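You operate a simulated robot arm through the tools that you are given. There is no shell and no other tool.

Carry out the task below with a simulated robot arm. There is one attempt and no reset: what you move stays moved.

Task
Swap the grey cap on the drain for the purple cap.
Fine: grey cap in the waste tin, grit brushed off the drain's blue panel before the new cap goes on tight, brush back. Set down upright: purple brush. What is to be rubbed or washed off counts as gone when no trace of it is left.

The check looks at the end state, three seconds after you hand in, the way a careful person would. Anything else that was tipped, shoved, dropped, spilled or broken makes it a failure. Lids that push on must go on centred and level and be pressed home; caps that screw on are set level and turned clockwise until they are tight.

Robot
A 7-joint arm with a fingered hand, fixed in place. Base frame: the origin is on the floor under the middle of its stand, x ahead of it, y to its left, z up; the work surface is at about z = 780. Units: mm, degrees, N and s.
With the tool pointing down near the work surface it reaches from about 220 to 760 mm from the base axis. Its first joint turns from -166.0 to 166.0 degrees. Payload 4 kg.
The tool frame sits at the grasp point between the pads (the TCP): z along the fingers, y along the line on which they close. The tips reach 28 mm beyond it. The gripper opens to 168 mm; its body begins 79 mm behind the TCP. The gripper is a hand of 4 fingers: y runs from the thumb to the fingers, the wrist lies at [0, 0, -249] in the tool frame, and closing takes about 1.5 s.
Orientation is that of the tool frame in the base frame, as a unit quaternion [x, y, z, w]. With the fingers straight down and closing along the base's y, the tool's x points along the base's -x, its y along +y and its z along -z.

Tools
- The arm moves only by the tool arm_command. Its argument "plan" is a list of rows, each a list of 6 numbers: the shift along the tool's x, y, z in cm, then the turn, a rotation vector about the tool's x, y, z in degrees. In form: [[dx, dy, dz, ax, ay, az], ...]. A call has 1 to 20 rows; each row shifts and turns the commanded pose from where the row before left it, along the tool's axes as they then stand. "hand" is the finger opening in cm, from 0 to 16.8, set as the call begins (left out, the last holds). Rows are played at 5 a second. More than 50 mm and 8.6 degrees between two rows, or a gripper value outside its range, and nothing of the call is played. Where a pose cannot be reached the arm comes as near as it can. A force on the tool above 40 N (or 10 N above the force at the start of the call, whichever is more), or a blocked arm, ends the call early, and 0.2 s more pass. The fingers move at their own pace (about 153 mm/s each) and stop on an object; they squeeze with about 28 N. The grip force told is the motor's: it shows also when the fingers shut on nothing. Time passes only in rows, and 0.2 s behind the last, so rows that do not move let the fingers close. The reply holds the time, the measured pose of the TCP, the force on the tool along the base axes, the opening and the grip force, in the units named above and with some noise, with the torque about the TCP (base axes, N m) and any sound that the robot's microphone picked up, and new pictures: "pictures" is both (left out), scene, wrist or none.
- Cameras (640 x 400 px; columns grow to the right, rows downward): "scene" is fixed at [402.7, 497.7, 1540]; the picture's right is [-0.11, 0.99, 0.00], its down [0.89, 0.10, -0.43] and it looks along [-0.43, -0.05, -0.90] (base axes); focal length 307 px, centre (320, 200). "wrist" rides on the gripper at [60, -60, -110] in the tool frame; the picture's right is [0.71, 0.71, 0.00], its down [-0.56, 0.56, -0.61] and it looks along [-0.43, 0.43, 0.79] (tool axes); focal length 265 px, centre (320, 200). There is no depth. A picture from a camera that has moved, and an enlarged one, comes with that camera's place and axes in the base frame and with its lens. The place of the scene camera against the robot may be out by one fixed shift of up to 12 mm in any direction.
- lift_body(by): slides the trunk up (or, below 0, down) by that many mm; the arm rides with it, the base frame stays. It gives what a move gives, with no picture.
- preshape(shape): the hand has 4 fingers and takes this shape, open, in about a second: jaw (thumb against the fingers, like two jaws); tri (thumb and two fingers); tip (a fingertip pinch); poke (one finger out to press); point (the index stretched); flat (the hand flat); cup (the hand cupped); fist (a fist). The gripper value then closes the fingers along that shape, each until it touches; the sizes above hold for jaw. It gives what a move gives, with no picture.
- close_up(camera, box): a new picture of the part [left, top, right, bottom] of that camera's present view, enlarged. The clock stands still meanwhile.
- sign_off(): hands the job in; it is judged then, once.

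Places have to be worked out from the pictures, the camera data and where the tool is seen. Open the gripper and draw the arm clear of the work before you hand the job in, unless the task says otherwise.

The tools are called as a command line: name --pt "numbers of a row" for each row, then --argument value for the rest, lists and objects as JSON in quotes. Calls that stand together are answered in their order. arm_command: Moves the arm, as the interface text tells. Its arguments: {"type":"object","properties":{"plan":{"type":"array","items":{"type":"array","items":{"type":"number"}}},"hand":{"type":"number"},"pictures":{"type":"string","enum":["both","scene","wrist","none"]}},"required":["plan"]} The other tools are called the same way: lift_body (by) moves the trunk up or down; preshape (shape) gives the hand a shape; close_up (camera, box) takes an enlarged picture of a part of a camera's view; sign_off () hands the job in.

At the start:

```text
clock: 0.0
tcp_pos: [107.8, 371.8, 1174.0]
tcp_rot: [0.001, 1.0, 0.0, 0.0]
ft_force: [-0.7, -1.3, -0.4]
wrist_torque: [-0.01, -0.01, 0.03]
grip_width: 167.8
grip_force: 0.1
shape: jaw
trunk travel left (down, up): [-525.0, 65.0]
```

scene: 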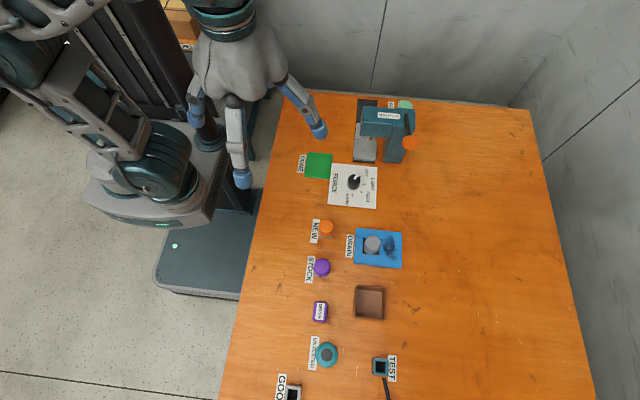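
wrist: 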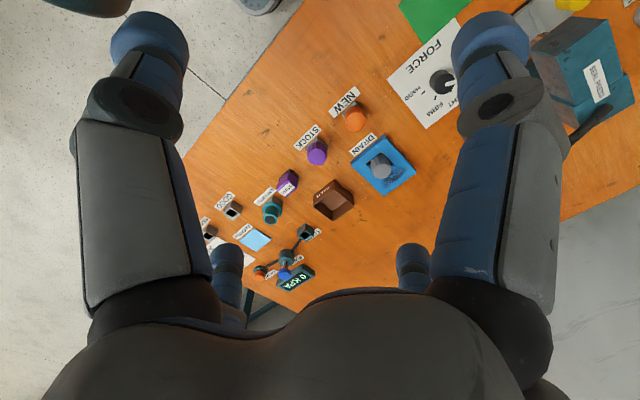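

The pictures show a bench with labelled items: an orange cap at NEW, a purple cap at STOCK, the drain with its grey cap on a blue panel, and a brown tin. I'll enlarge parts of the scene to read the labels and see the details.

close_up --camera "scene" --box '[290, 210, 430, 300]'

close_up --camera "scene" --box '[270, 290, 430, 400]'

close_up --camera "scene" --box '[290, 80, 440, 220]'

close_up --camera "wrist" --box '[180, 60, 440, 300]'

```text
4.44 times, centred on (360, 255) of scene
camera zoom: at [402.7, 497.7, 1540.0], right [-0.11, 0.99, 0.0], down [0.89, 0.1, -0.43], along [-0.43, -0.05, -0.9], focal length 1366 px, centre (142, -44)
```

zoom: 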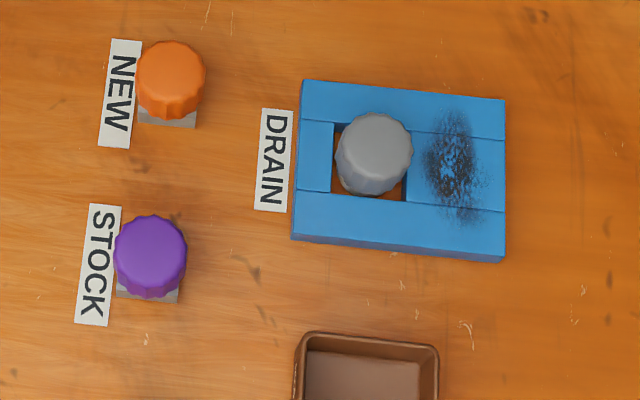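

```text
3.64 times, centred on (350, 345) of scene
camera zoom: at [402.7, 497.7, 1540.0], right [-0.11, 0.99, 0.0], down [0.89, 0.1, -0.43], along [-0.43, -0.05, -0.9], focal length 1118 px, centre (211, -327)
```

zoom: 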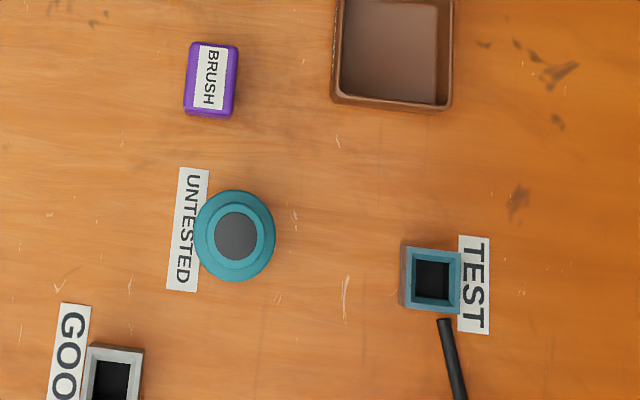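

```text
2.86 times, centred on (365, 150) of scene
camera zoom: at [402.7, 497.7, 1540.0], right [-0.11, 0.99, 0.0], down [0.89, 0.1, -0.43], along [-0.43, -0.05, -0.9], focal length 878 px, centre (191, 343)
```

zoom: 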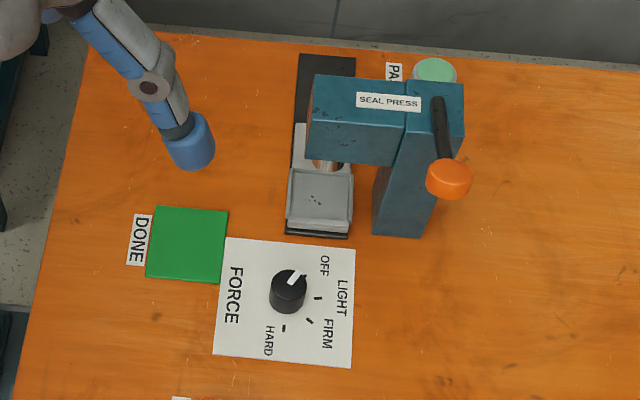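

```text
1.67 times, centred on (310, 180) of wrist
camera zoom: at [47.2, 311.8, 1283.8], right [-0.71, 0.71, 0.0], down [0.56, 0.56, 0.61], along [0.44, 0.43, -0.79], focal length 442 px, centre (337, 233)
```

zoom: 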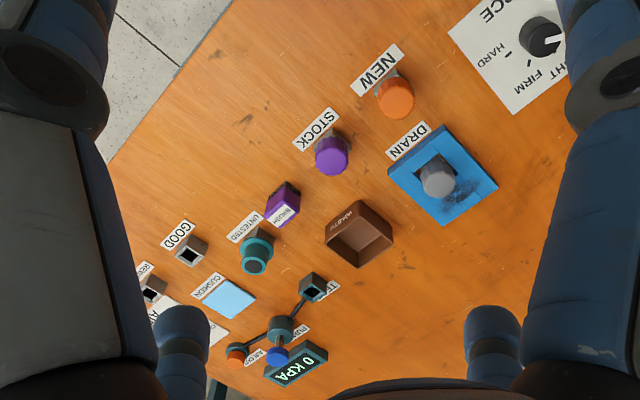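

The purple cap sits on the STOCK post at about [232, 480] and the grey cap on the drain at about [169, 594]. The brush is near [330, 488] and the waste tin near [295, 598]. I'll move over the drain, staying high, for a better wrist view.

arm_command --pt "-0.7 2.4 1.6 0 0 0" --pt "-0.7 2.4 1.6 0 0 0" --pt "-0.7 2.4 1.6 0 0 0" --pt "-0.7 2.4 1.6 0 0 0" --pt "-0.7 2.4 1.6 0 0 0" --pt "-0.7 2.4 1.6 0 0 0" --pt "-0.7 2.4 1.6 0 0 0" --pt "-0.7 2.4 1.6 0 0 0" --pt "0 0 0 0 0 0" --pt "0 0 0 0 0 0"

```text
clock: 2.2
tcp_pos: [163.6, 563.8, 1045.8]
tcp_rot: [0.0, 1.0, -0.001, 0.0]
ft_force: [0.1, -0.8, 0.4]
wrist_torque: [0.03, -0.03, 0.03]
grip_width: 167.7
grip_force: 0.1
shape: jaw
trunk travel left (down, up): [-525.0, 65.0]
camera wrist: at [102.3, 504.5, 1155.6], right [-0.71, 0.71, 0.0], down [0.56, 0.56, 0.62], along [0.44, 0.43, -0.79], focal length 265 px, centre (320, 200)
```

scene: 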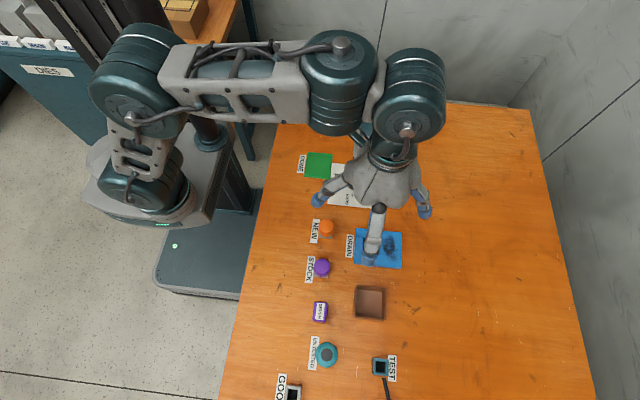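
wrist: 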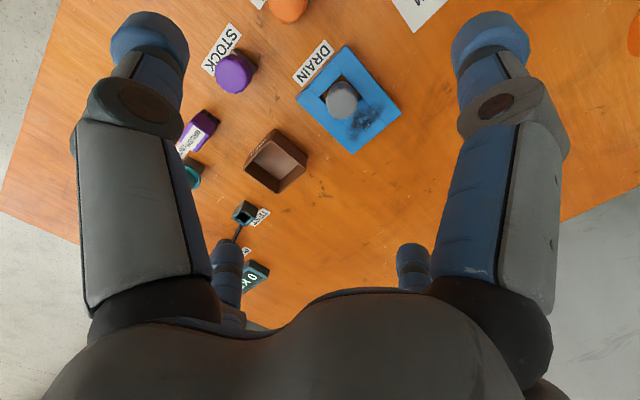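

The wrist camera aims at the TCP and the drain is now in good view. I'll enlarge it, and try another hand shape to learn how the fingers are arranged.

close_up --camera "wrist" --box '[270, 30, 430, 160]'

close_up --camera "wrist" --box '[160, 20, 320, 200]'

preshape --shape "tri"

close_up --camera "wrist" --box '[0, 0, 640, 400]'

close_up --camera "scene" --box '[290, 120, 450, 290]'

preshape --shape "tip"

close_up --camera "wrist" --box '[0, 0, 640, 400]'

close_up --camera "scene" --box '[290, 120, 450, 290]'

```text
3.08 times, centred on (350, 95) of wrist
camera zoom: at [102.3, 504.5, 1155.6], right [-0.71, 0.71, 0.0], down [0.56, 0.56, 0.62], along [0.44, 0.43, -0.79], focal length 817 px, centre (228, 523)
```

zoom: 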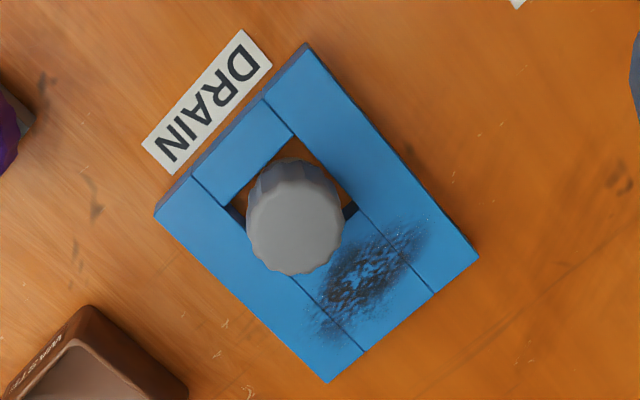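

```text
2.22 times, centred on (240, 110) of wrist
camera zoom: at [102.3, 504.5, 1155.6], right [-0.71, 0.71, 0.0], down [0.56, 0.56, 0.62], along [0.44, 0.43, -0.79], focal length 590 px, centre (498, 400)
```

zoom: 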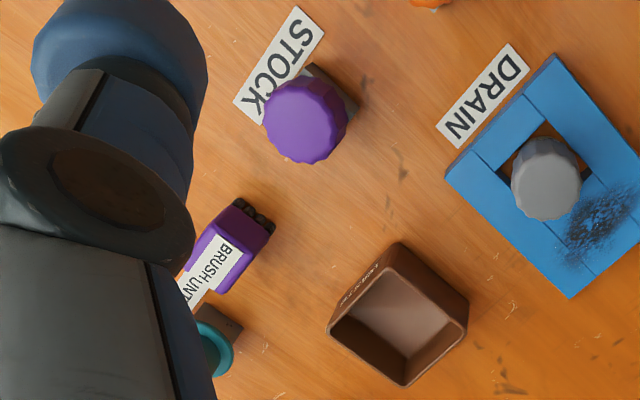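

```text
clock: 3.1
tcp_pos: [162.4, 565.1, 1045.9]
tcp_rot: [0.001, 1.0, 0.0, 0.0]
ft_force: [-0.6, 0.3, 0.5]
wrist_torque: [0.02, 0.0, 0.01]
grip_width: 168.1
grip_force: 0.1
shape: tri
trunk travel left (down, up): [-525.0, 65.0]
```

```text
1.00 times, centred on (320, 200) of wrist (not enlarged: the box is as wide or as high as the picture)
camera zoom: at [102.3, 504.5, 1155.6], right [-0.71, 0.71, 0.0], down [0.56, 0.56, 0.61], along [0.44, 0.43, -0.79], focal length 265 px, centre (320, 200)
```

zoom: 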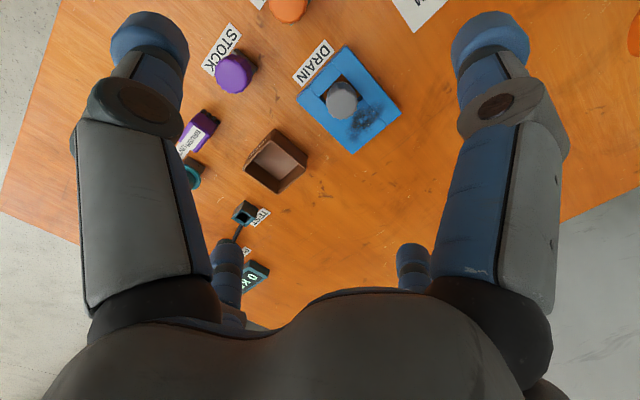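

```text
2.35 times, centred on (370, 205) of scene
camera zoom: at [402.7, 497.7, 1540.0], right [-0.11, 0.99, 0.0], down [0.89, 0.1, -0.43], along [-0.43, -0.05, -0.9], focal length 723 px, centre (202, 188)
```

zoom: 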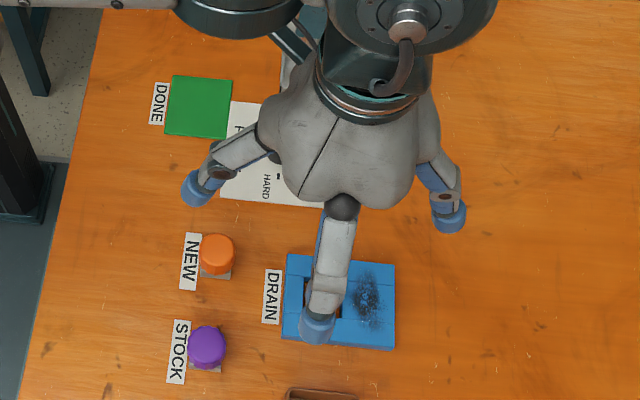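

```text
clock: 4.0
tcp_pos: [162.5, 564.8, 1044.6]
tcp_rot: [0.002, 1.0, 0.0, -0.001]
ft_force: [-0.6, -0.2, 0.4]
wrist_torque: [-0.03, -0.05, -0.03]
grip_width: 168.1
grip_force: 0.1
shape: tip
trunk travel left (down, up): [-525.0, 65.0]
```

```text
1.00 times, centred on (320, 200) of wrist (not enlarged: the box is as wide or as high as the picture)
camera zoom: at [102.3, 504.5, 1155.6], right [-0.71, 0.71, 0.0], down [0.56, 0.56, 0.61], along [0.44, 0.43, -0.79], focal length 265 px, centre (320, 200)
```

zoom: 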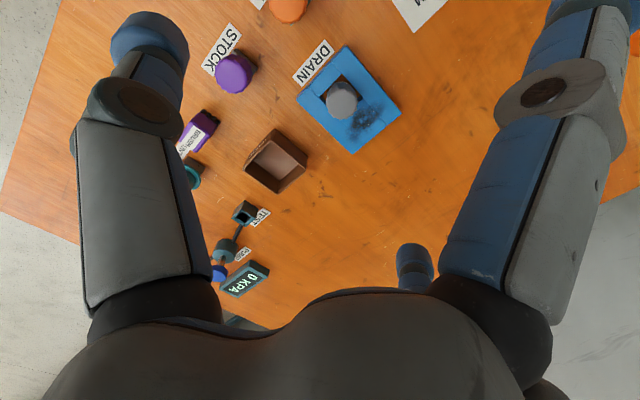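

```text
2.35 times, centred on (370, 205) of scene
camera zoom: at [402.7, 497.7, 1540.0], right [-0.11, 0.99, 0.0], down [0.89, 0.1, -0.43], along [-0.43, -0.05, -0.9], focal length 723 px, centre (202, 188)
```

zoom: 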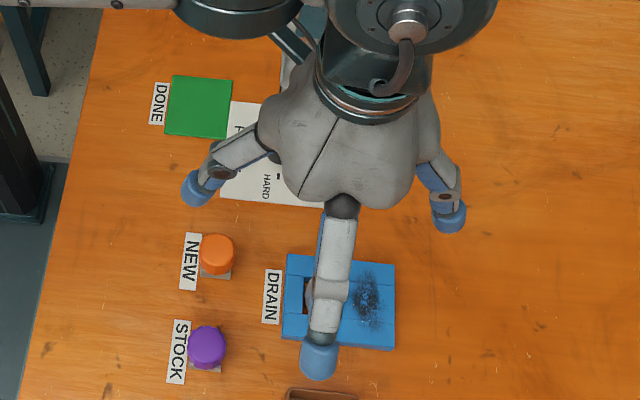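

In "tip" the two side fingers stretch away. In jaw and tri the four fingers stand in a cross around the TCP. I'll go back to jaw and close to 4 cm in free air to see how the fingers come together.

preshape --shape "jaw"

arm_command --pt "0 0 0 0 0 0" --pt "0 0 0 0 0 0" --pt "0 0 0 0 0 0" --pt "0 0 0 0 0 0" --pt "0 0 0 0 0 0" --pt "0 0 0 0 0 0" --hand 4.0

close_up --camera "scene" --box '[290, 120, 450, 290]'

preshape --shape "tri"

arm_command --pt "0 0 0 0 0 0" --pt "0 0 0 0 0 0" --pt "0 0 0 0 0 0" --pt "0 0 0 0 0 0" --pt "0 0 0 0 0 0" --pt "0 0 0 0 0 0" --hand 4.0

close_up --camera "scene" --box '[290, 120, 450, 290]'

```text
clock: 4.9
tcp_pos: [164.5, 564.5, 1046.6]
tcp_rot: [0.001, 1.0, 0.0, 0.0]
ft_force: [-0.6, 0.1, 0.3]
wrist_torque: [0.02, -0.01, 0.0]
grip_width: 167.9
grip_force: 0.1
shape: jaw
trunk travel left (down, up): [-525.0, 65.0]
```

```text
clock: 6.3
tcp_pos: [162.9, 564.5, 1045.5]
tcp_rot: [0.0, 1.0, 0.001, 0.0]
ft_force: [-0.6, -0.6, 0.6]
wrist_torque: [-0.04, -0.04, -0.03]
grip_width: 40.4
grip_force: 0.1
shape: jaw
trunk travel left (down, up): [-525.0, 65.0]
camera wrist: at [102.3, 504.5, 1155.6], right [-0.71, 0.71, 0.0], down [0.56, 0.56, 0.61], along [0.44, 0.43, -0.79], focal length 265 px, centre (320, 200)
```

scene: 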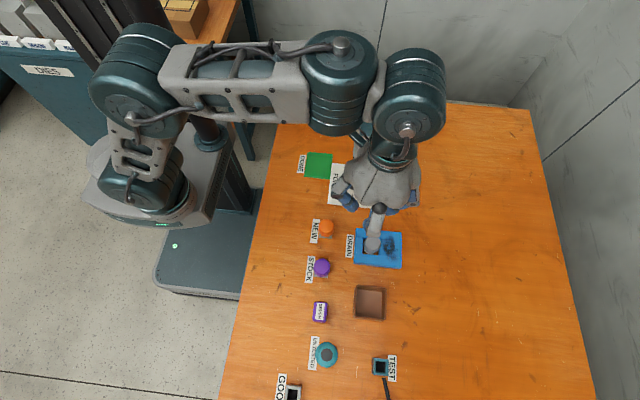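
wrist: 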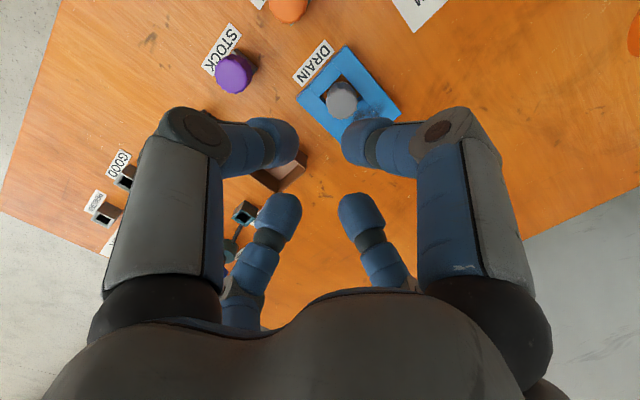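

```text
2.35 times, centred on (370, 205) of scene
camera zoom: at [402.7, 497.7, 1540.0], right [-0.11, 0.99, 0.0], down [0.89, 0.1, -0.43], along [-0.43, -0.05, -0.9], focal length 723 px, centre (202, 188)
```

zoom: 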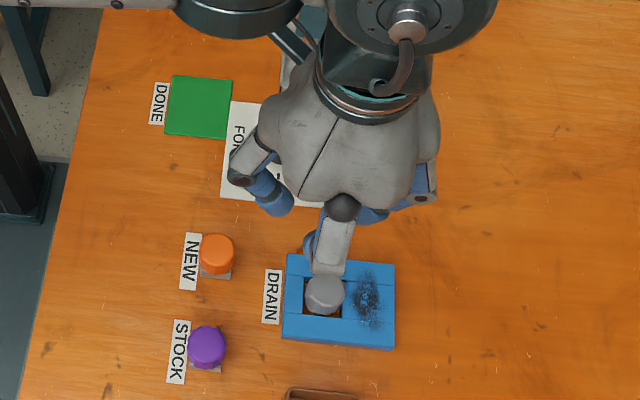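

```text
clock: 7.2
tcp_pos: [163.4, 564.7, 1045.1]
tcp_rot: [0.001, 1.0, -0.001, 0.0]
ft_force: [-0.5, 0.1, 0.4]
wrist_torque: [0.02, -0.01, 0.04]
grip_width: 167.9
grip_force: 0.1
shape: tri
trunk travel left (down, up): [-525.0, 65.0]
```

```text
clock: 8.6
tcp_pos: [163.3, 564.3, 1046.8]
tcp_rot: [0.0, 1.0, 0.0, -0.001]
ft_force: [-0.8, 0.0, 0.5]
wrist_torque: [-0.02, 0.01, 0.01]
grip_width: 40.4
grip_force: 0.1
shape: tri
trunk travel left (down, up): [-525.0, 65.0]
camera wrist: at [102.3, 504.5, 1155.6], right [-0.71, 0.71, 0.0], down [0.56, 0.56, 0.61], along [0.44, 0.43, -0.79], focal length 265 px, centre (320, 200)
```

scene: 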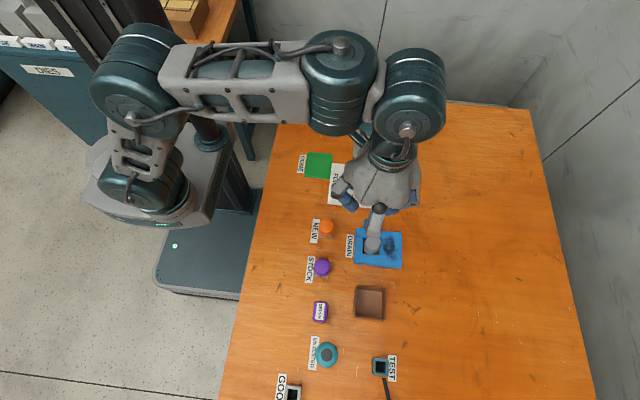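
wrist: 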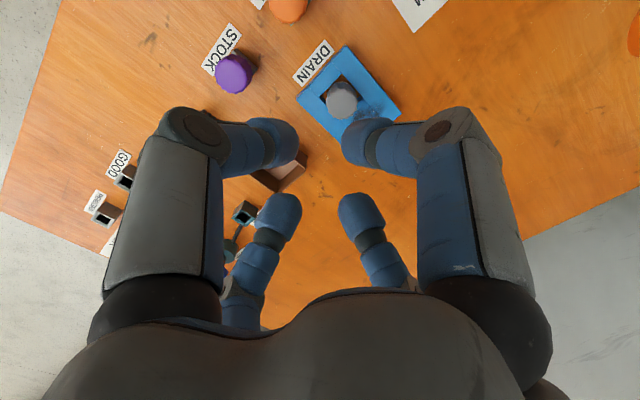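

```text
2.35 times, centred on (370, 205) of scene
camera zoom: at [402.7, 497.7, 1540.0], right [-0.11, 0.99, 0.0], down [0.89, 0.1, -0.43], along [-0.43, -0.05, -0.9], focal length 723 px, centre (202, 188)
```

zoom: 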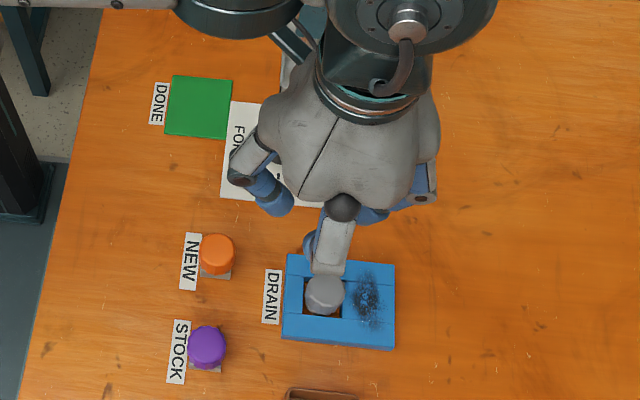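

All four fingers close evenly toward the centre, which suits a round cap. I'll go back to jaw, hold the fingers about 9 cm apart, and come down over the grey cap to locate it from nearer.

preshape --shape "jaw"

arm_command --pt "0.2 0.75 2.9 0 0 0" --pt "0.2 0.75 2.9 0 0 0" --pt "0.2 0.75 2.9 0 0 0" --pt "0.2 0.75 2.9 0 0 0" --pt "0 0 0 0 0 0" --pt "0 0 0 0 0 0" --hand 10.0

close_up --camera "wrist" --box '[240, 80, 400, 180]'

```text
clock: 9.5
tcp_pos: [163.2, 563.3, 1046.2]
tcp_rot: [0.001, 1.0, 0.0, 0.001]
ft_force: [0.2, -0.5, -0.4]
wrist_torque: [-0.01, 0.03, 0.01]
grip_width: 168.1
grip_force: 0.1
shape: jaw
trunk travel left (down, up): [-525.0, 65.0]
```

```text
clock: 10.9
tcp_pos: [155.6, 593.3, 929.4]
tcp_rot: [0.0, 1.0, 0.0, -0.001]
ft_force: [-0.2, 0.0, 0.0]
wrist_torque: [0.01, 0.03, -0.05]
grip_width: 100.7
grip_force: 0.1
shape: jaw
trunk travel left (down, up): [-525.0, 65.0]
camera wrist: at [94.9, 533.8, 1039.3], right [-0.71, 0.71, 0.0], down [0.56, 0.56, 0.61], along [0.44, 0.43, -0.79], focal length 265 px, centre (320, 200)
```

scene: 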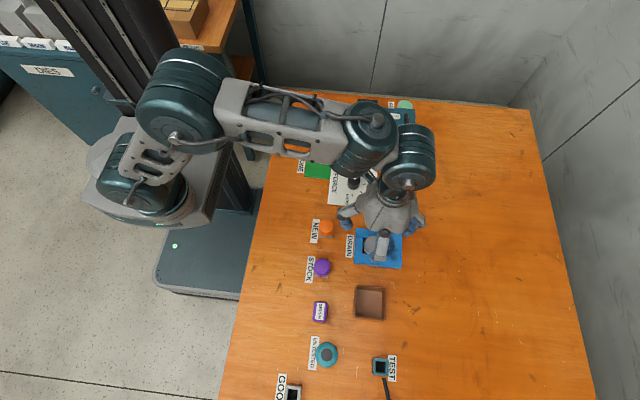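
wrist: 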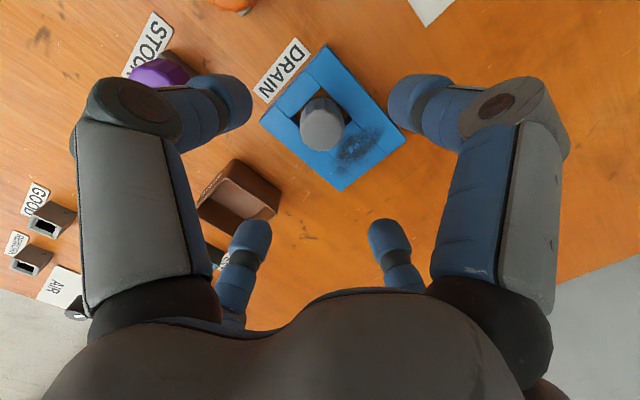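

```text
4.00 times, centred on (320, 130) of wrist
camera zoom: at [94.9, 533.8, 1039.3], right [-0.71, 0.71, 0.0], down [0.56, 0.56, 0.61], along [0.44, 0.43, -0.79], focal length 1062 px, centre (320, 480)
```

zoom: 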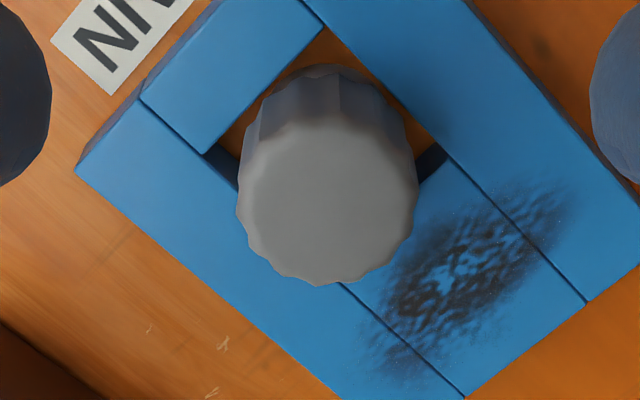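

The grey cap's top is near [160, 601, 815] and about 40 mm across, sitting in a recess in the panel. I'll enlarge the panel edge and the cap's rim to judge how far the cap stands above the panel.

close_up --camera "wrist" --box '[255, 90, 335, 140]'

close_up --camera "wrist" --box '[290, 80, 370, 130]'

```text
8.00 times, centred on (295, 115) of wrist
camera zoom: at [94.9, 533.8, 1039.3], right [-0.71, 0.71, 0.0], down [0.56, 0.56, 0.61], along [0.44, 0.43, -0.79], focal length 2123 px, centre (520, 880)
```

zoom: 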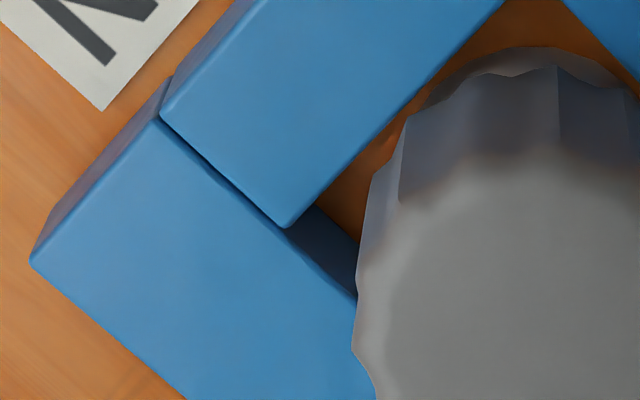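

```text
8.00 times, centred on (330, 105) of wrist
camera zoom: at [94.9, 533.8, 1039.3], right [-0.71, 0.71, 0.0], down [0.56, 0.56, 0.61], along [0.44, 0.43, -0.79], focal length 2123 px, centre (240, 960)
```

zoom: 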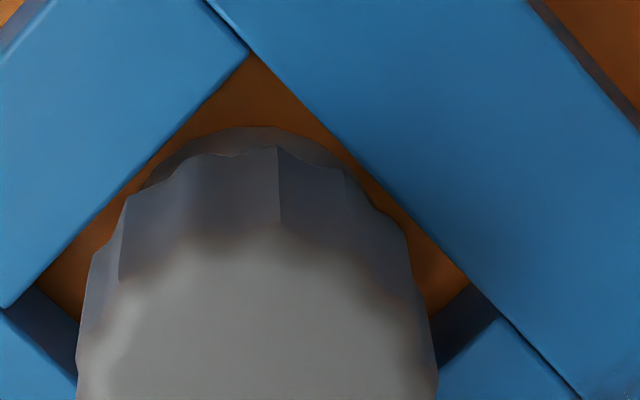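

The panel is about 10 mm thick, so its top is near z = 790, and the cap stands about 25 mm above it with a near-level skirt. I'll centre the hand over the cap and come lower to refine the estimate.

arm_command --pt "-0.3 0.4 2.0 0 0 0" --pt "-0.3 0.4 2.0 0 0 0" --pt "0 0 0 0 0 0" --pt "0 0 0 0 0 0" --hand 10.0 --pictures "wrist"

close_up --camera "wrist" --box '[240, 90, 400, 190]'

```text
clock: 11.9
tcp_pos: [161.4, 601.4, 889.6]
tcp_rot: [0.0, 1.0, 0.0, 0.0]
ft_force: [-0.3, 0.3, -0.6]
wrist_torque: [-0.03, -0.04, 0.0]
grip_width: 100.8
grip_force: 0.0
shape: jaw
trunk travel left (down, up): [-525.0, 65.0]
camera wrist: at [100.6, 541.8, 999.0], right [-0.71, 0.71, 0.0], down [0.56, 0.56, 0.61], along [0.44, 0.43, -0.79], focal length 265 px, centre (320, 200)
```

wrist: 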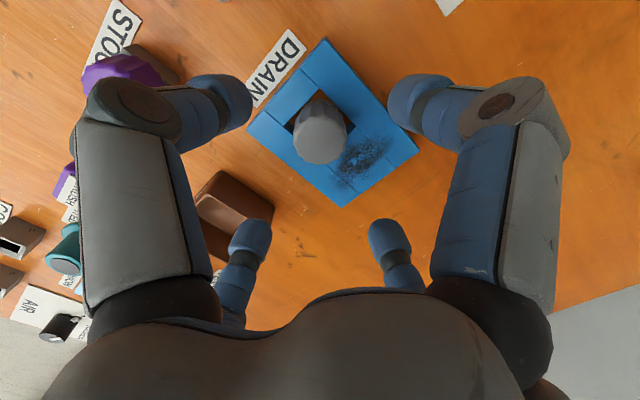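

```text
4.00 times, centred on (320, 140) of wrist
camera zoom: at [100.6, 541.8, 999.0], right [-0.71, 0.71, 0.0], down [0.56, 0.56, 0.61], along [0.44, 0.43, -0.79], focal length 1062 px, centre (320, 440)
```

zoom: 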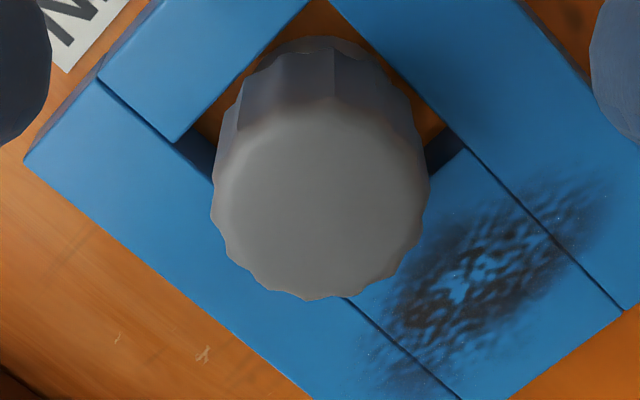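

The cap is nearly centred under the hand at about [160, 600, 815–820]. Before gripping I'll test the wrist's turning range in free air, clockwise (+az) first, so that I can wind up before unscrewing.

arm_command --pt "0 0 0 0 0 8" --pt "0 0 0 0 0 8" --pt "0 0 0 0 0 8" --pt "0 0 0 0 0 8" --pt "0 0 0 0 0 8" --pt "0 0 0 0 0 8" --pt "0 0 0 0 0 8" --pt "0 0 0 0 0 8" --pt "0 0 0 0 0 8" --pt "0 0 0 0 0 8" --pt "0 0 0 0 0 8" --pt "0 0 0 0 0 8" --pt "0 0 0 0 0 8" --pt "0 0 0 0 0 8" --pt "0 0 0 0 0 8" --pt "0 0 0 0 0 8" --pt "0 0 0 0 0 8" --pt "0 0 0 0 0 8" --pt "0 0 0 0 0 0" --pt "0 0 0 0 0 0" --pictures "both"

```text
clock: 16.1
tcp_pos: [162.5, 601.2, 890.5]
tcp_rot: [0.951, 0.308, 0.0, 0.0]
ft_force: [-0.4, 0.1, 0.3]
wrist_torque: [0.0, -0.03, 0.0]
grip_width: 100.5
grip_force: 0.0
shape: jaw
trunk travel left (down, up): [-525.0, 65.0]
camera wrist: at [175.4, 686.4, 999.9], right [0.99, -0.16, 0.0], down [-0.13, -0.78, 0.61], along [-0.1, -0.61, -0.79], focal length 265 px, centre (320, 200)
```

scene: 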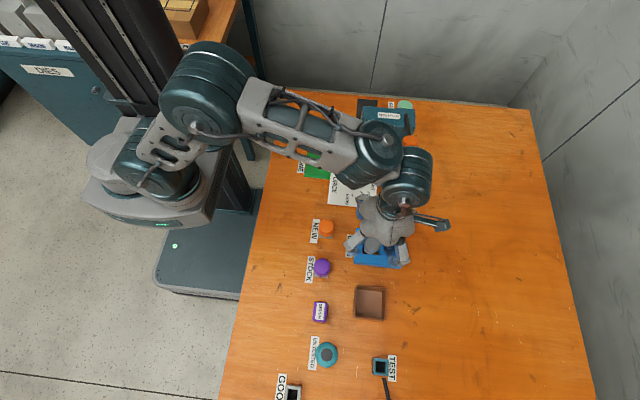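
wrist: 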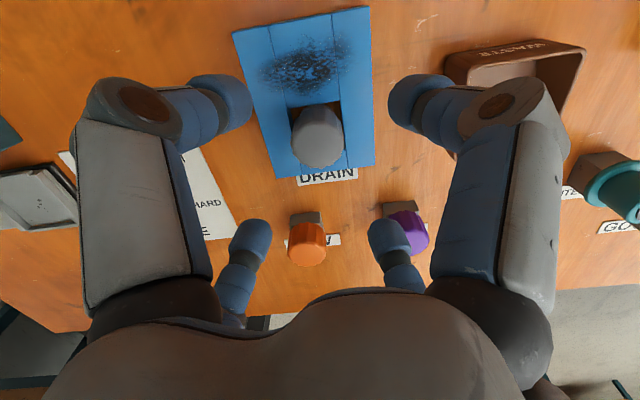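

The wrist turned the full +144° freely. This view from the opposite side allows a good triangulation of the cap, so I'll enlarge it, along with the purple and orange caps.

close_up --camera "wrist" --box '[240, 90, 400, 190]'

close_up --camera "wrist" --box '[360, 180, 460, 280]'

```text
4.00 times, centred on (320, 140) of wrist
camera zoom: at [175.4, 686.4, 999.9], right [0.99, -0.16, 0.0], down [-0.13, -0.78, 0.61], along [-0.1, -0.61, -0.79], focal length 1062 px, centre (320, 440)
```

zoom: 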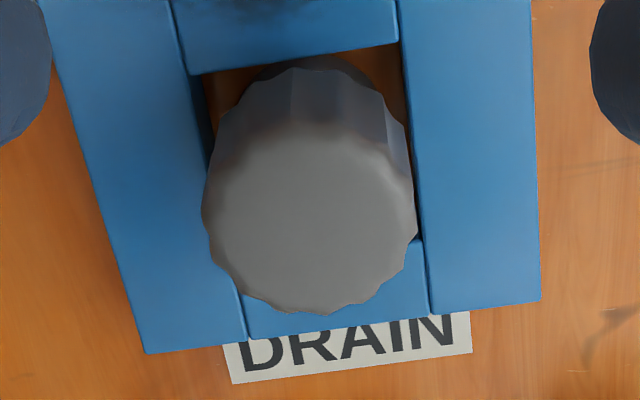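

```text
4.00 times, centred on (410, 230) of wrist
camera zoom: at [175.4, 686.4, 999.9], right [0.99, -0.16, 0.0], down [-0.13, -0.78, 0.61], along [-0.1, -0.61, -0.79], focal length 1062 px, centre (-40, 80)
```

zoom: 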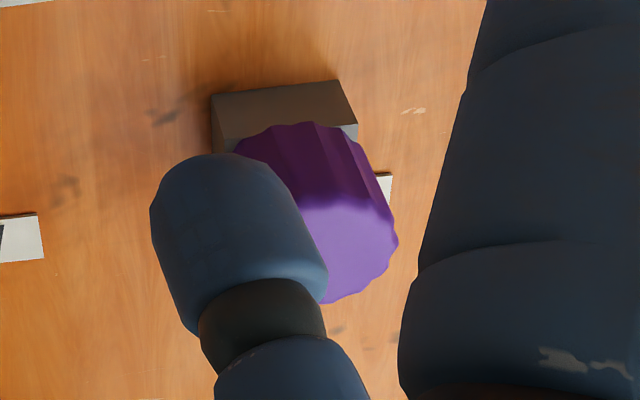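

Triangulating the two views puts the grey cap's top at about [160, 600.5, 818]. I'll shift slightly, come down until the fingertips are about 6 mm above the panel (TCP z ≈ 824), and close on the cap.

arm_command --pt "-0.15 -0.05 2.0 0 0 0" --pt "0 0 2.0 0 0 0" --pt "0 0 1.6 0 0 0" --pt "0 0 1.0 0 0 0" --pt "0 0 0 0 0 0" --pt "0 0 0 0 0 0" --hand 10.0 --pictures "both"

close_up --camera "wrist" --box '[220, 80, 420, 260]'

```text
clock: 17.5
tcp_pos: [160.8, 601.5, 825.4]
tcp_rot: [0.951, 0.309, 0.0, -0.001]
ft_force: [-1.3, -0.9, 10.2]
wrist_torque: [0.47, 0.34, 0.05]
grip_width: 100.3
grip_force: 0.1
shape: jaw
trunk travel left (down, up): [-525.0, 65.0]
camera wrist: at [173.7, 685.7, 935.4], right [0.99, -0.16, 0.0], down [-0.12, -0.78, 0.61], along [-0.1, -0.6, -0.79], focal length 265 px, centre (320, 200)
```

scene: 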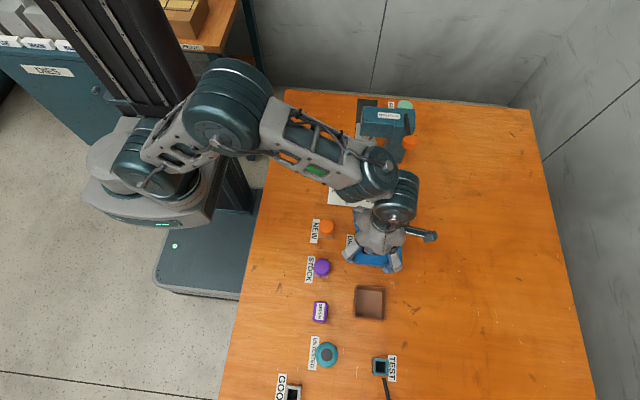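
wrist: 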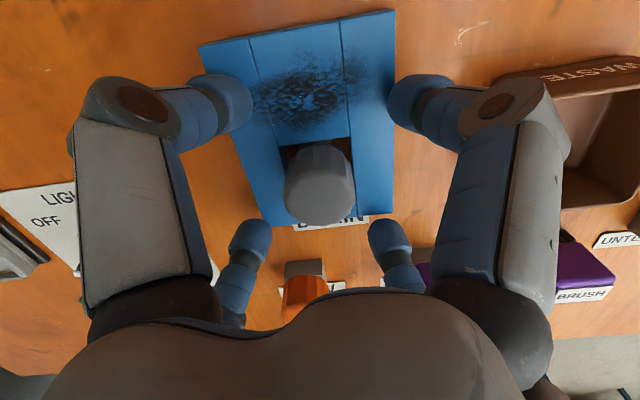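

```text
2.22 times, centred on (320, 170) of wrist
camera zoom: at [173.7, 685.7, 935.4], right [0.99, -0.16, 0.0], down [-0.12, -0.78, 0.61], along [-0.1, -0.6, -0.79], focal length 590 px, centre (320, 267)
```

zoom: 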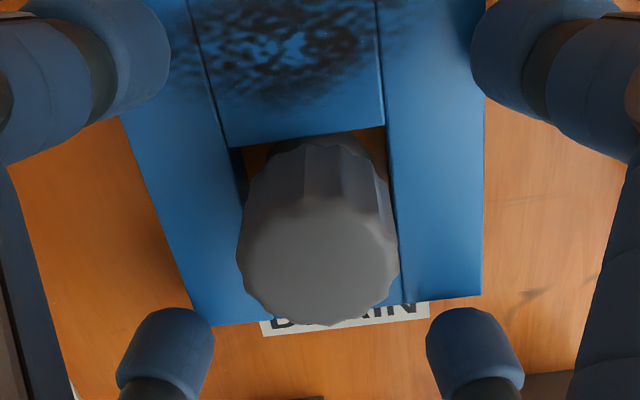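

There is a 10 N upward force. The torque places it at the thumb's tip, which is just resting on the panel's corner. I'll raise 5 mm, where the fingertips are still well below the cap's top, then close on the cap.

arm_command --pt "0 0 -0.5 0 0 0" --pt "0 0 0 0 0 0" --pt "0 0 0 0 0 0" --hand 10.0 --pictures "none"

arm_command --pt "0 0 0 0 0 0" --pt "0 0 0 0 0 0" --pt "0 0 0 0 0 0" --pt "0 0 0 0 0 0" --pt "0 0 0 0 0 0" --pt "0 0 0 0 0 0" --hand 3.4 --pictures "both"

close_up --camera "wrist" --box '[220, 80, 420, 260]'

```text
clock: 18.3
tcp_pos: [160.9, 601.6, 828.5]
tcp_rot: [0.951, 0.308, 0.0, 0.0]
ft_force: [-0.4, 0.1, 0.2]
wrist_torque: [0.0, -0.01, -0.02]
grip_width: 100.2
grip_force: 0.1
shape: jaw
trunk travel left (down, up): [-525.0, 65.0]
```

```text
clock: 19.7
tcp_pos: [160.6, 600.8, 829.3]
tcp_rot: [0.951, 0.31, 0.001, 0.0]
ft_force: [0.1, -1.2, 0.1]
wrist_torque: [-0.06, 0.01, 0.0]
grip_width: 34.8
grip_force: 0.1
shape: jaw
trunk travel left (down, up): [-525.0, 65.0]
camera wrist: at [173.6, 686.3, 939.0], right [0.99, -0.16, 0.0], down [-0.12, -0.78, 0.61], along [-0.1, -0.61, -0.79], focal length 265 px, centre (320, 200)
```

scene: 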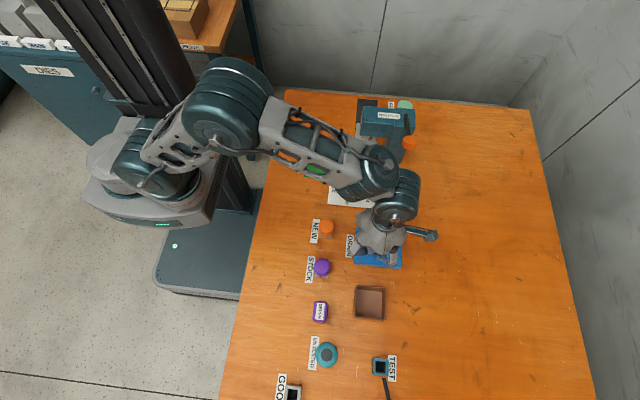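
wrist: 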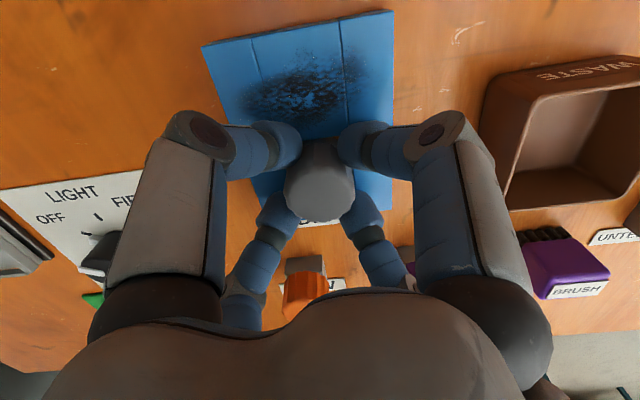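

```text
2.22 times, centred on (320, 170) of wrist
camera zoom: at [173.6, 686.3, 939.0], right [0.99, -0.16, 0.0], down [-0.12, -0.78, 0.61], along [-0.1, -0.61, -0.79], focal length 590 px, centre (320, 267)
```

zoom: 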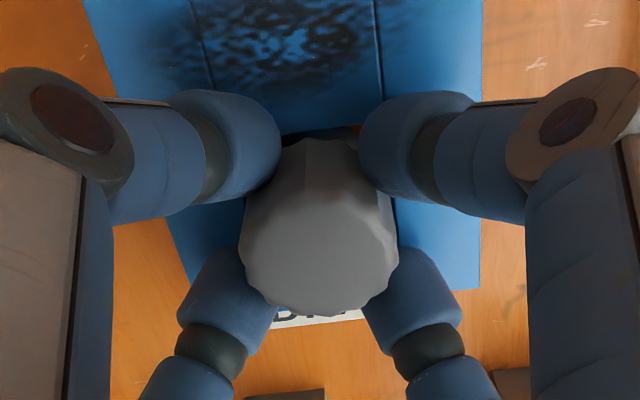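

The fingers surround the cap, but no grip force shows yet at 34.8 mm. I'll close fully so they squeeze the cap.

arm_command --pt "0 0 0 0 0 0" --pt "0 0 0 0 0 0" --pt "0 0 0 0 0 0" --pt "0 0 0 0 0 0" --hand 0 --pictures "none"

close_up --camera "wrist" --box '[220, 80, 420, 260]'

```text
clock: 20.7
tcp_pos: [161.7, 600.7, 828.1]
tcp_rot: [0.951, 0.31, 0.0, 0.001]
ft_force: [-1.0, -1.1, -4.8]
wrist_torque: [-0.04, 0.01, 0.23]
grip_width: 31.8
grip_force: 28.2
shape: jaw
trunk travel left (down, up): [-525.0, 65.0]
```

```text
2.22 times, centred on (320, 170) of wrist
camera zoom: at [173.7, 686.5, 938.5], right [0.99, -0.16, 0.0], down [-0.12, -0.78, 0.62], along [-0.1, -0.61, -0.79], focal length 590 px, centre (320, 267)
```

zoom: 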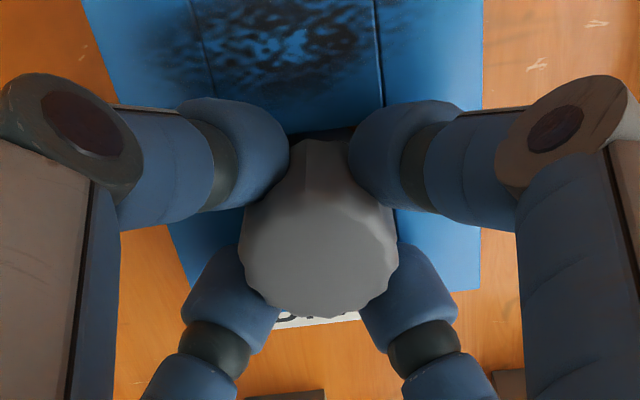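

The cap is gripped (31.8 mm, 28 N). I'll turn counter-clockwise (−az) a few steps without lifting and watch the force and torque.

arm_command --pt "0 0 0 0 0 -6" --pt "0 0 0 0 0 -6" --pt "0 0 0 0 0 -6" --pt "0 0 0 0 0 -6" --pt "0 0 0 0 0 -6" --hand 0 --pictures "wrist"

close_up --camera "wrist" --box '[220, 80, 420, 260]'

```text
clock: 21.9
tcp_pos: [160.7, 602.3, 828.6]
tcp_rot: [0.838, 0.546, -0.001, 0.0]
ft_force: [-3.1, 2.2, -7.1]
wrist_torque: [0.03, 0.11, -0.04]
grip_width: 32.0
grip_force: 27.9
shape: jaw
trunk travel left (down, up): [-525.0, 65.0]
camera wrist: at [128.8, 681.7, 938.6], right [0.93, 0.36, 0.0], down [0.28, -0.74, 0.62], along [0.22, -0.57, -0.79], focal length 265 px, centre (320, 200)
```

wrist: 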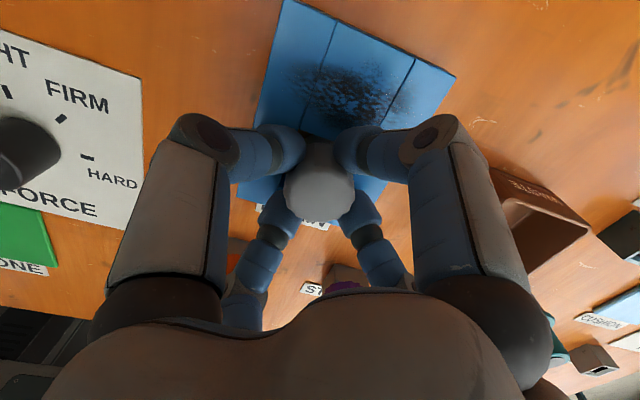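

```text
2.22 times, centred on (320, 170) of wrist
camera zoom: at [128.8, 681.7, 938.6], right [0.93, 0.36, 0.0], down [0.28, -0.74, 0.62], along [0.22, -0.57, -0.79], focal length 590 px, centre (320, 267)
```

zoom: 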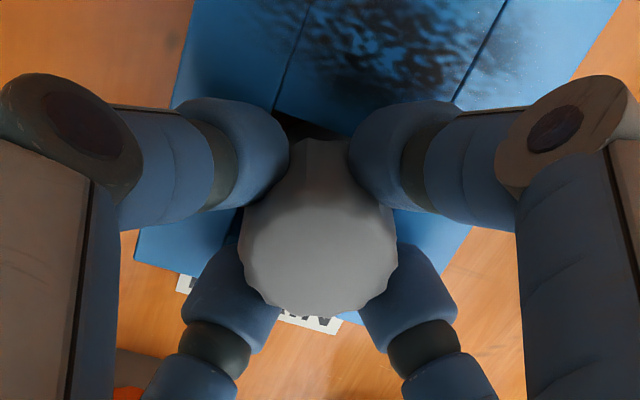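

The cap turns with the hand, with little torque and a small downward pull. I'll keep turning another 72° and watch the readings.

arm_command --pt "0 0 0 0 0 -8" --pt "0 0 0 0 0 -8" --pt "0 0 0 0 0 -8" --pt "0 0 0 0 0 -8" --pt "0 0 0 0 0 -8" --pt "0 0 0 0 0 -8" --pt "0 0 0 0 0 -8" --pt "0 0 0 0 0 -8" --pt "0 0 0 0 0 -8" --hand 0 --pictures "wrist"

close_up --camera "wrist" --box '[220, 80, 420, 260]'

```text
clock: 23.9
tcp_pos: [159.4, 600.2, 829.4]
tcp_rot: [0.359, 0.933, 0.001, 0.0]
ft_force: [-4.2, -0.8, -0.7]
wrist_torque: [0.0, 0.13, -0.02]
grip_width: 31.6
grip_force: 28.2
shape: jaw
trunk travel left (down, up): [-525.0, 65.0]
camera wrist: at [75.1, 597.2, 939.5], right [-0.05, 1.0, 0.0], down [0.79, 0.04, 0.62], along [0.61, 0.03, -0.79], focal length 265 px, centre (320, 200)
```

wrist: 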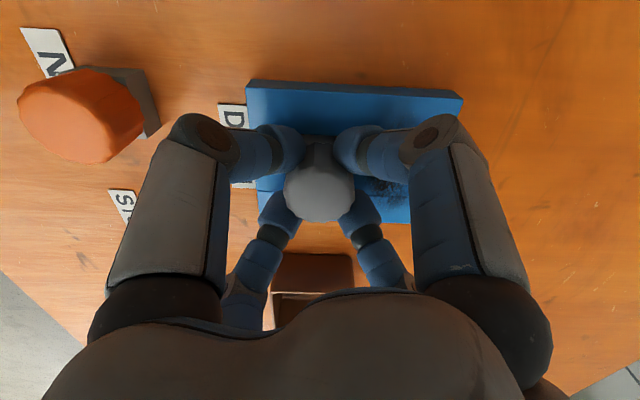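

```text
2.22 times, centred on (320, 170) of wrist
camera zoom: at [75.1, 597.2, 939.5], right [-0.05, 1.0, 0.0], down [0.79, 0.04, 0.62], along [0.61, 0.03, -0.79], focal length 590 px, centre (320, 267)
```

zoom: 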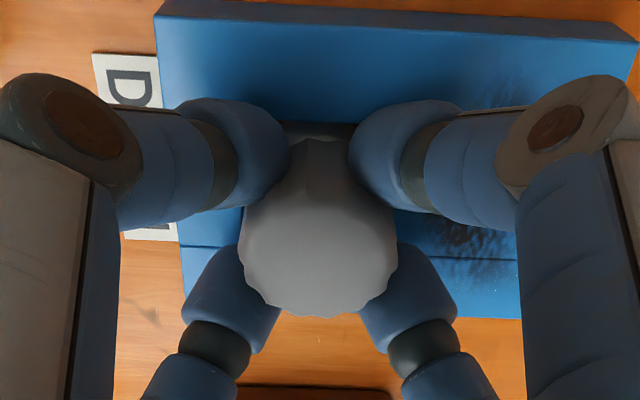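

The readings stay small after 102° of turning. I'll continue another 96°.

arm_command --pt "0 0 0 0 0 -8" --pt "0 0 0 0 0 -8" --pt "0 0 0 0 0 -8" --pt "0 0 0 0 0 -8" --pt "0 0 0 0 0 -8" --pt "0 0 0 0 0 -8" --pt "0 0 0 0 0 -8" --pt "0 0 0 0 0 -8" --pt "0 0 0 0 0 -8" --pt "0 0 0 0 0 -8" --pt "0 0 0 0 0 -8" --pt "0 0 0 0 0 -8" --hand 0 --pictures "wrist"

close_up --camera "wrist" --box '[220, 80, 420, 260]'

```text
clock: 26.5
tcp_pos: [162.6, 598.2, 829.4]
tcp_rot: [-0.453, 0.892, -0.001, 0.0]
ft_force: [-0.5, -10.2, 3.5]
wrist_torque: [-0.15, 0.05, -1.72]
grip_width: 31.8
grip_force: 28.0
shape: jaw
trunk travel left (down, up): [-525.0, 65.0]
camera wrist: at [174.3, 516.2, 939.3], right [-0.99, -0.15, 0.0], down [-0.12, 0.78, 0.61], along [-0.09, 0.61, -0.79], focal length 265 px, centre (320, 200)
```

wrist: 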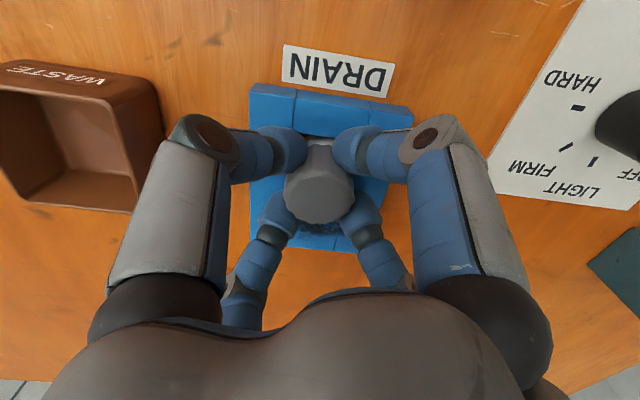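

```text
2.22 times, centred on (320, 170) of wrist
camera zoom: at [174.3, 516.2, 939.3], right [-0.99, -0.15, 0.0], down [-0.12, 0.78, 0.61], along [-0.09, 0.61, -0.79], focal length 590 px, centre (320, 267)
```

zoom: 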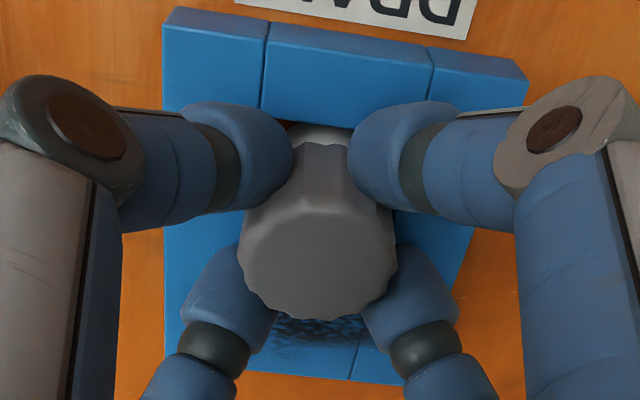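

The torque has now risen to −1.7 N m after 198° of turning, so the cap may be at the end of its thread or binding. I'll lift gently by 3 mm and see whether it comes free.

arm_command --pt "0 0 -0.1 0 0 0" --pt "0 0 -0.1 0 0 0" --pt "0 0 -0.1 0 0 0" --pt "0 0 0 0 0 0" --hand 0 --pictures "wrist"

close_up --camera "wrist" --box '[220, 80, 420, 260]'

```text
clock: 27.5
tcp_pos: [160.6, 600.4, 831.1]
tcp_rot: [-0.454, 0.891, 0.0, 0.0]
ft_force: [0.2, -6.9, -1.8]
wrist_torque: [-0.27, -0.04, 0.0]
grip_width: 31.3
grip_force: 27.9
shape: jaw
trunk travel left (down, up): [-525.0, 65.0]
camera wrist: at [173.5, 516.7, 941.8], right [-0.99, -0.16, 0.0], down [-0.12, 0.78, 0.61], along [-0.1, 0.61, -0.79], focal length 265 px, centre (320, 200)
```

wrist: 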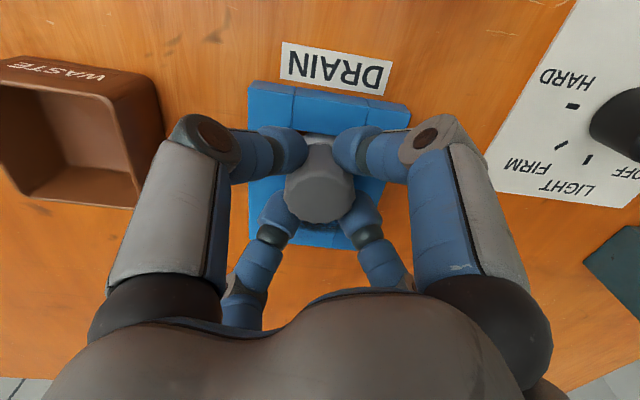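

```text
2.22 times, centred on (320, 170) of wrist
camera zoom: at [173.5, 516.7, 941.8], right [-0.99, -0.16, 0.0], down [-0.12, 0.78, 0.61], along [-0.1, 0.61, -0.79], focal length 590 px, centre (320, 267)
```

zoom: 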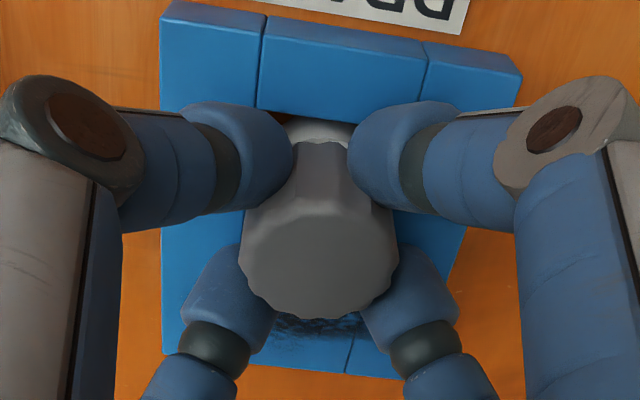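

The torque has dropped to zero, and more of the neck shows below the cap. I'll lift another 6 mm slowly.

arm_command --pt "0 0 -0.15 0 0 0" --pt "0 0 -0.15 0 0 0" --pt "0 0 -0.15 0 0 0" --pt "0 0 -0.15 0 0 0" --pt "0 0 0 0 0 0" --hand 0 --pictures "wrist"

close_up --camera "wrist" --box '[220, 80, 420, 260]'

```text
clock: 28.7
tcp_pos: [159.7, 602.2, 837.7]
tcp_rot: [-0.454, 0.891, 0.001, 0.001]
ft_force: [0.3, 0.5, -1.1]
wrist_torque: [0.0, -0.02, 0.0]
grip_width: 31.8
grip_force: 28.2
shape: jaw
trunk travel left (down, up): [-525.0, 65.0]
camera wrist: at [173.7, 518.1, 948.0], right [-0.99, -0.16, 0.0], down [-0.12, 0.78, 0.62], along [-0.1, 0.61, -0.79], focal length 265 px, centre (320, 200)
```

wrist: 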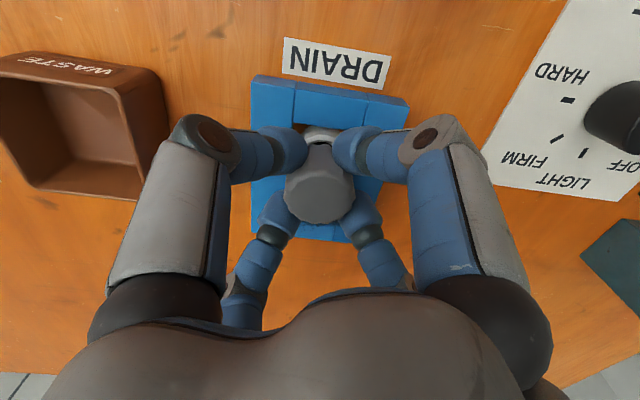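

```text
2.22 times, centred on (320, 170) of wrist
camera zoom: at [173.7, 518.1, 948.0], right [-0.99, -0.16, 0.0], down [-0.12, 0.78, 0.62], along [-0.1, 0.61, -0.79], focal length 590 px, centre (320, 267)
```

zoom: 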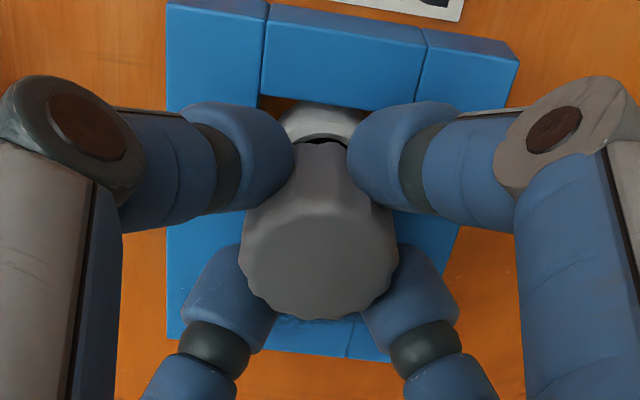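

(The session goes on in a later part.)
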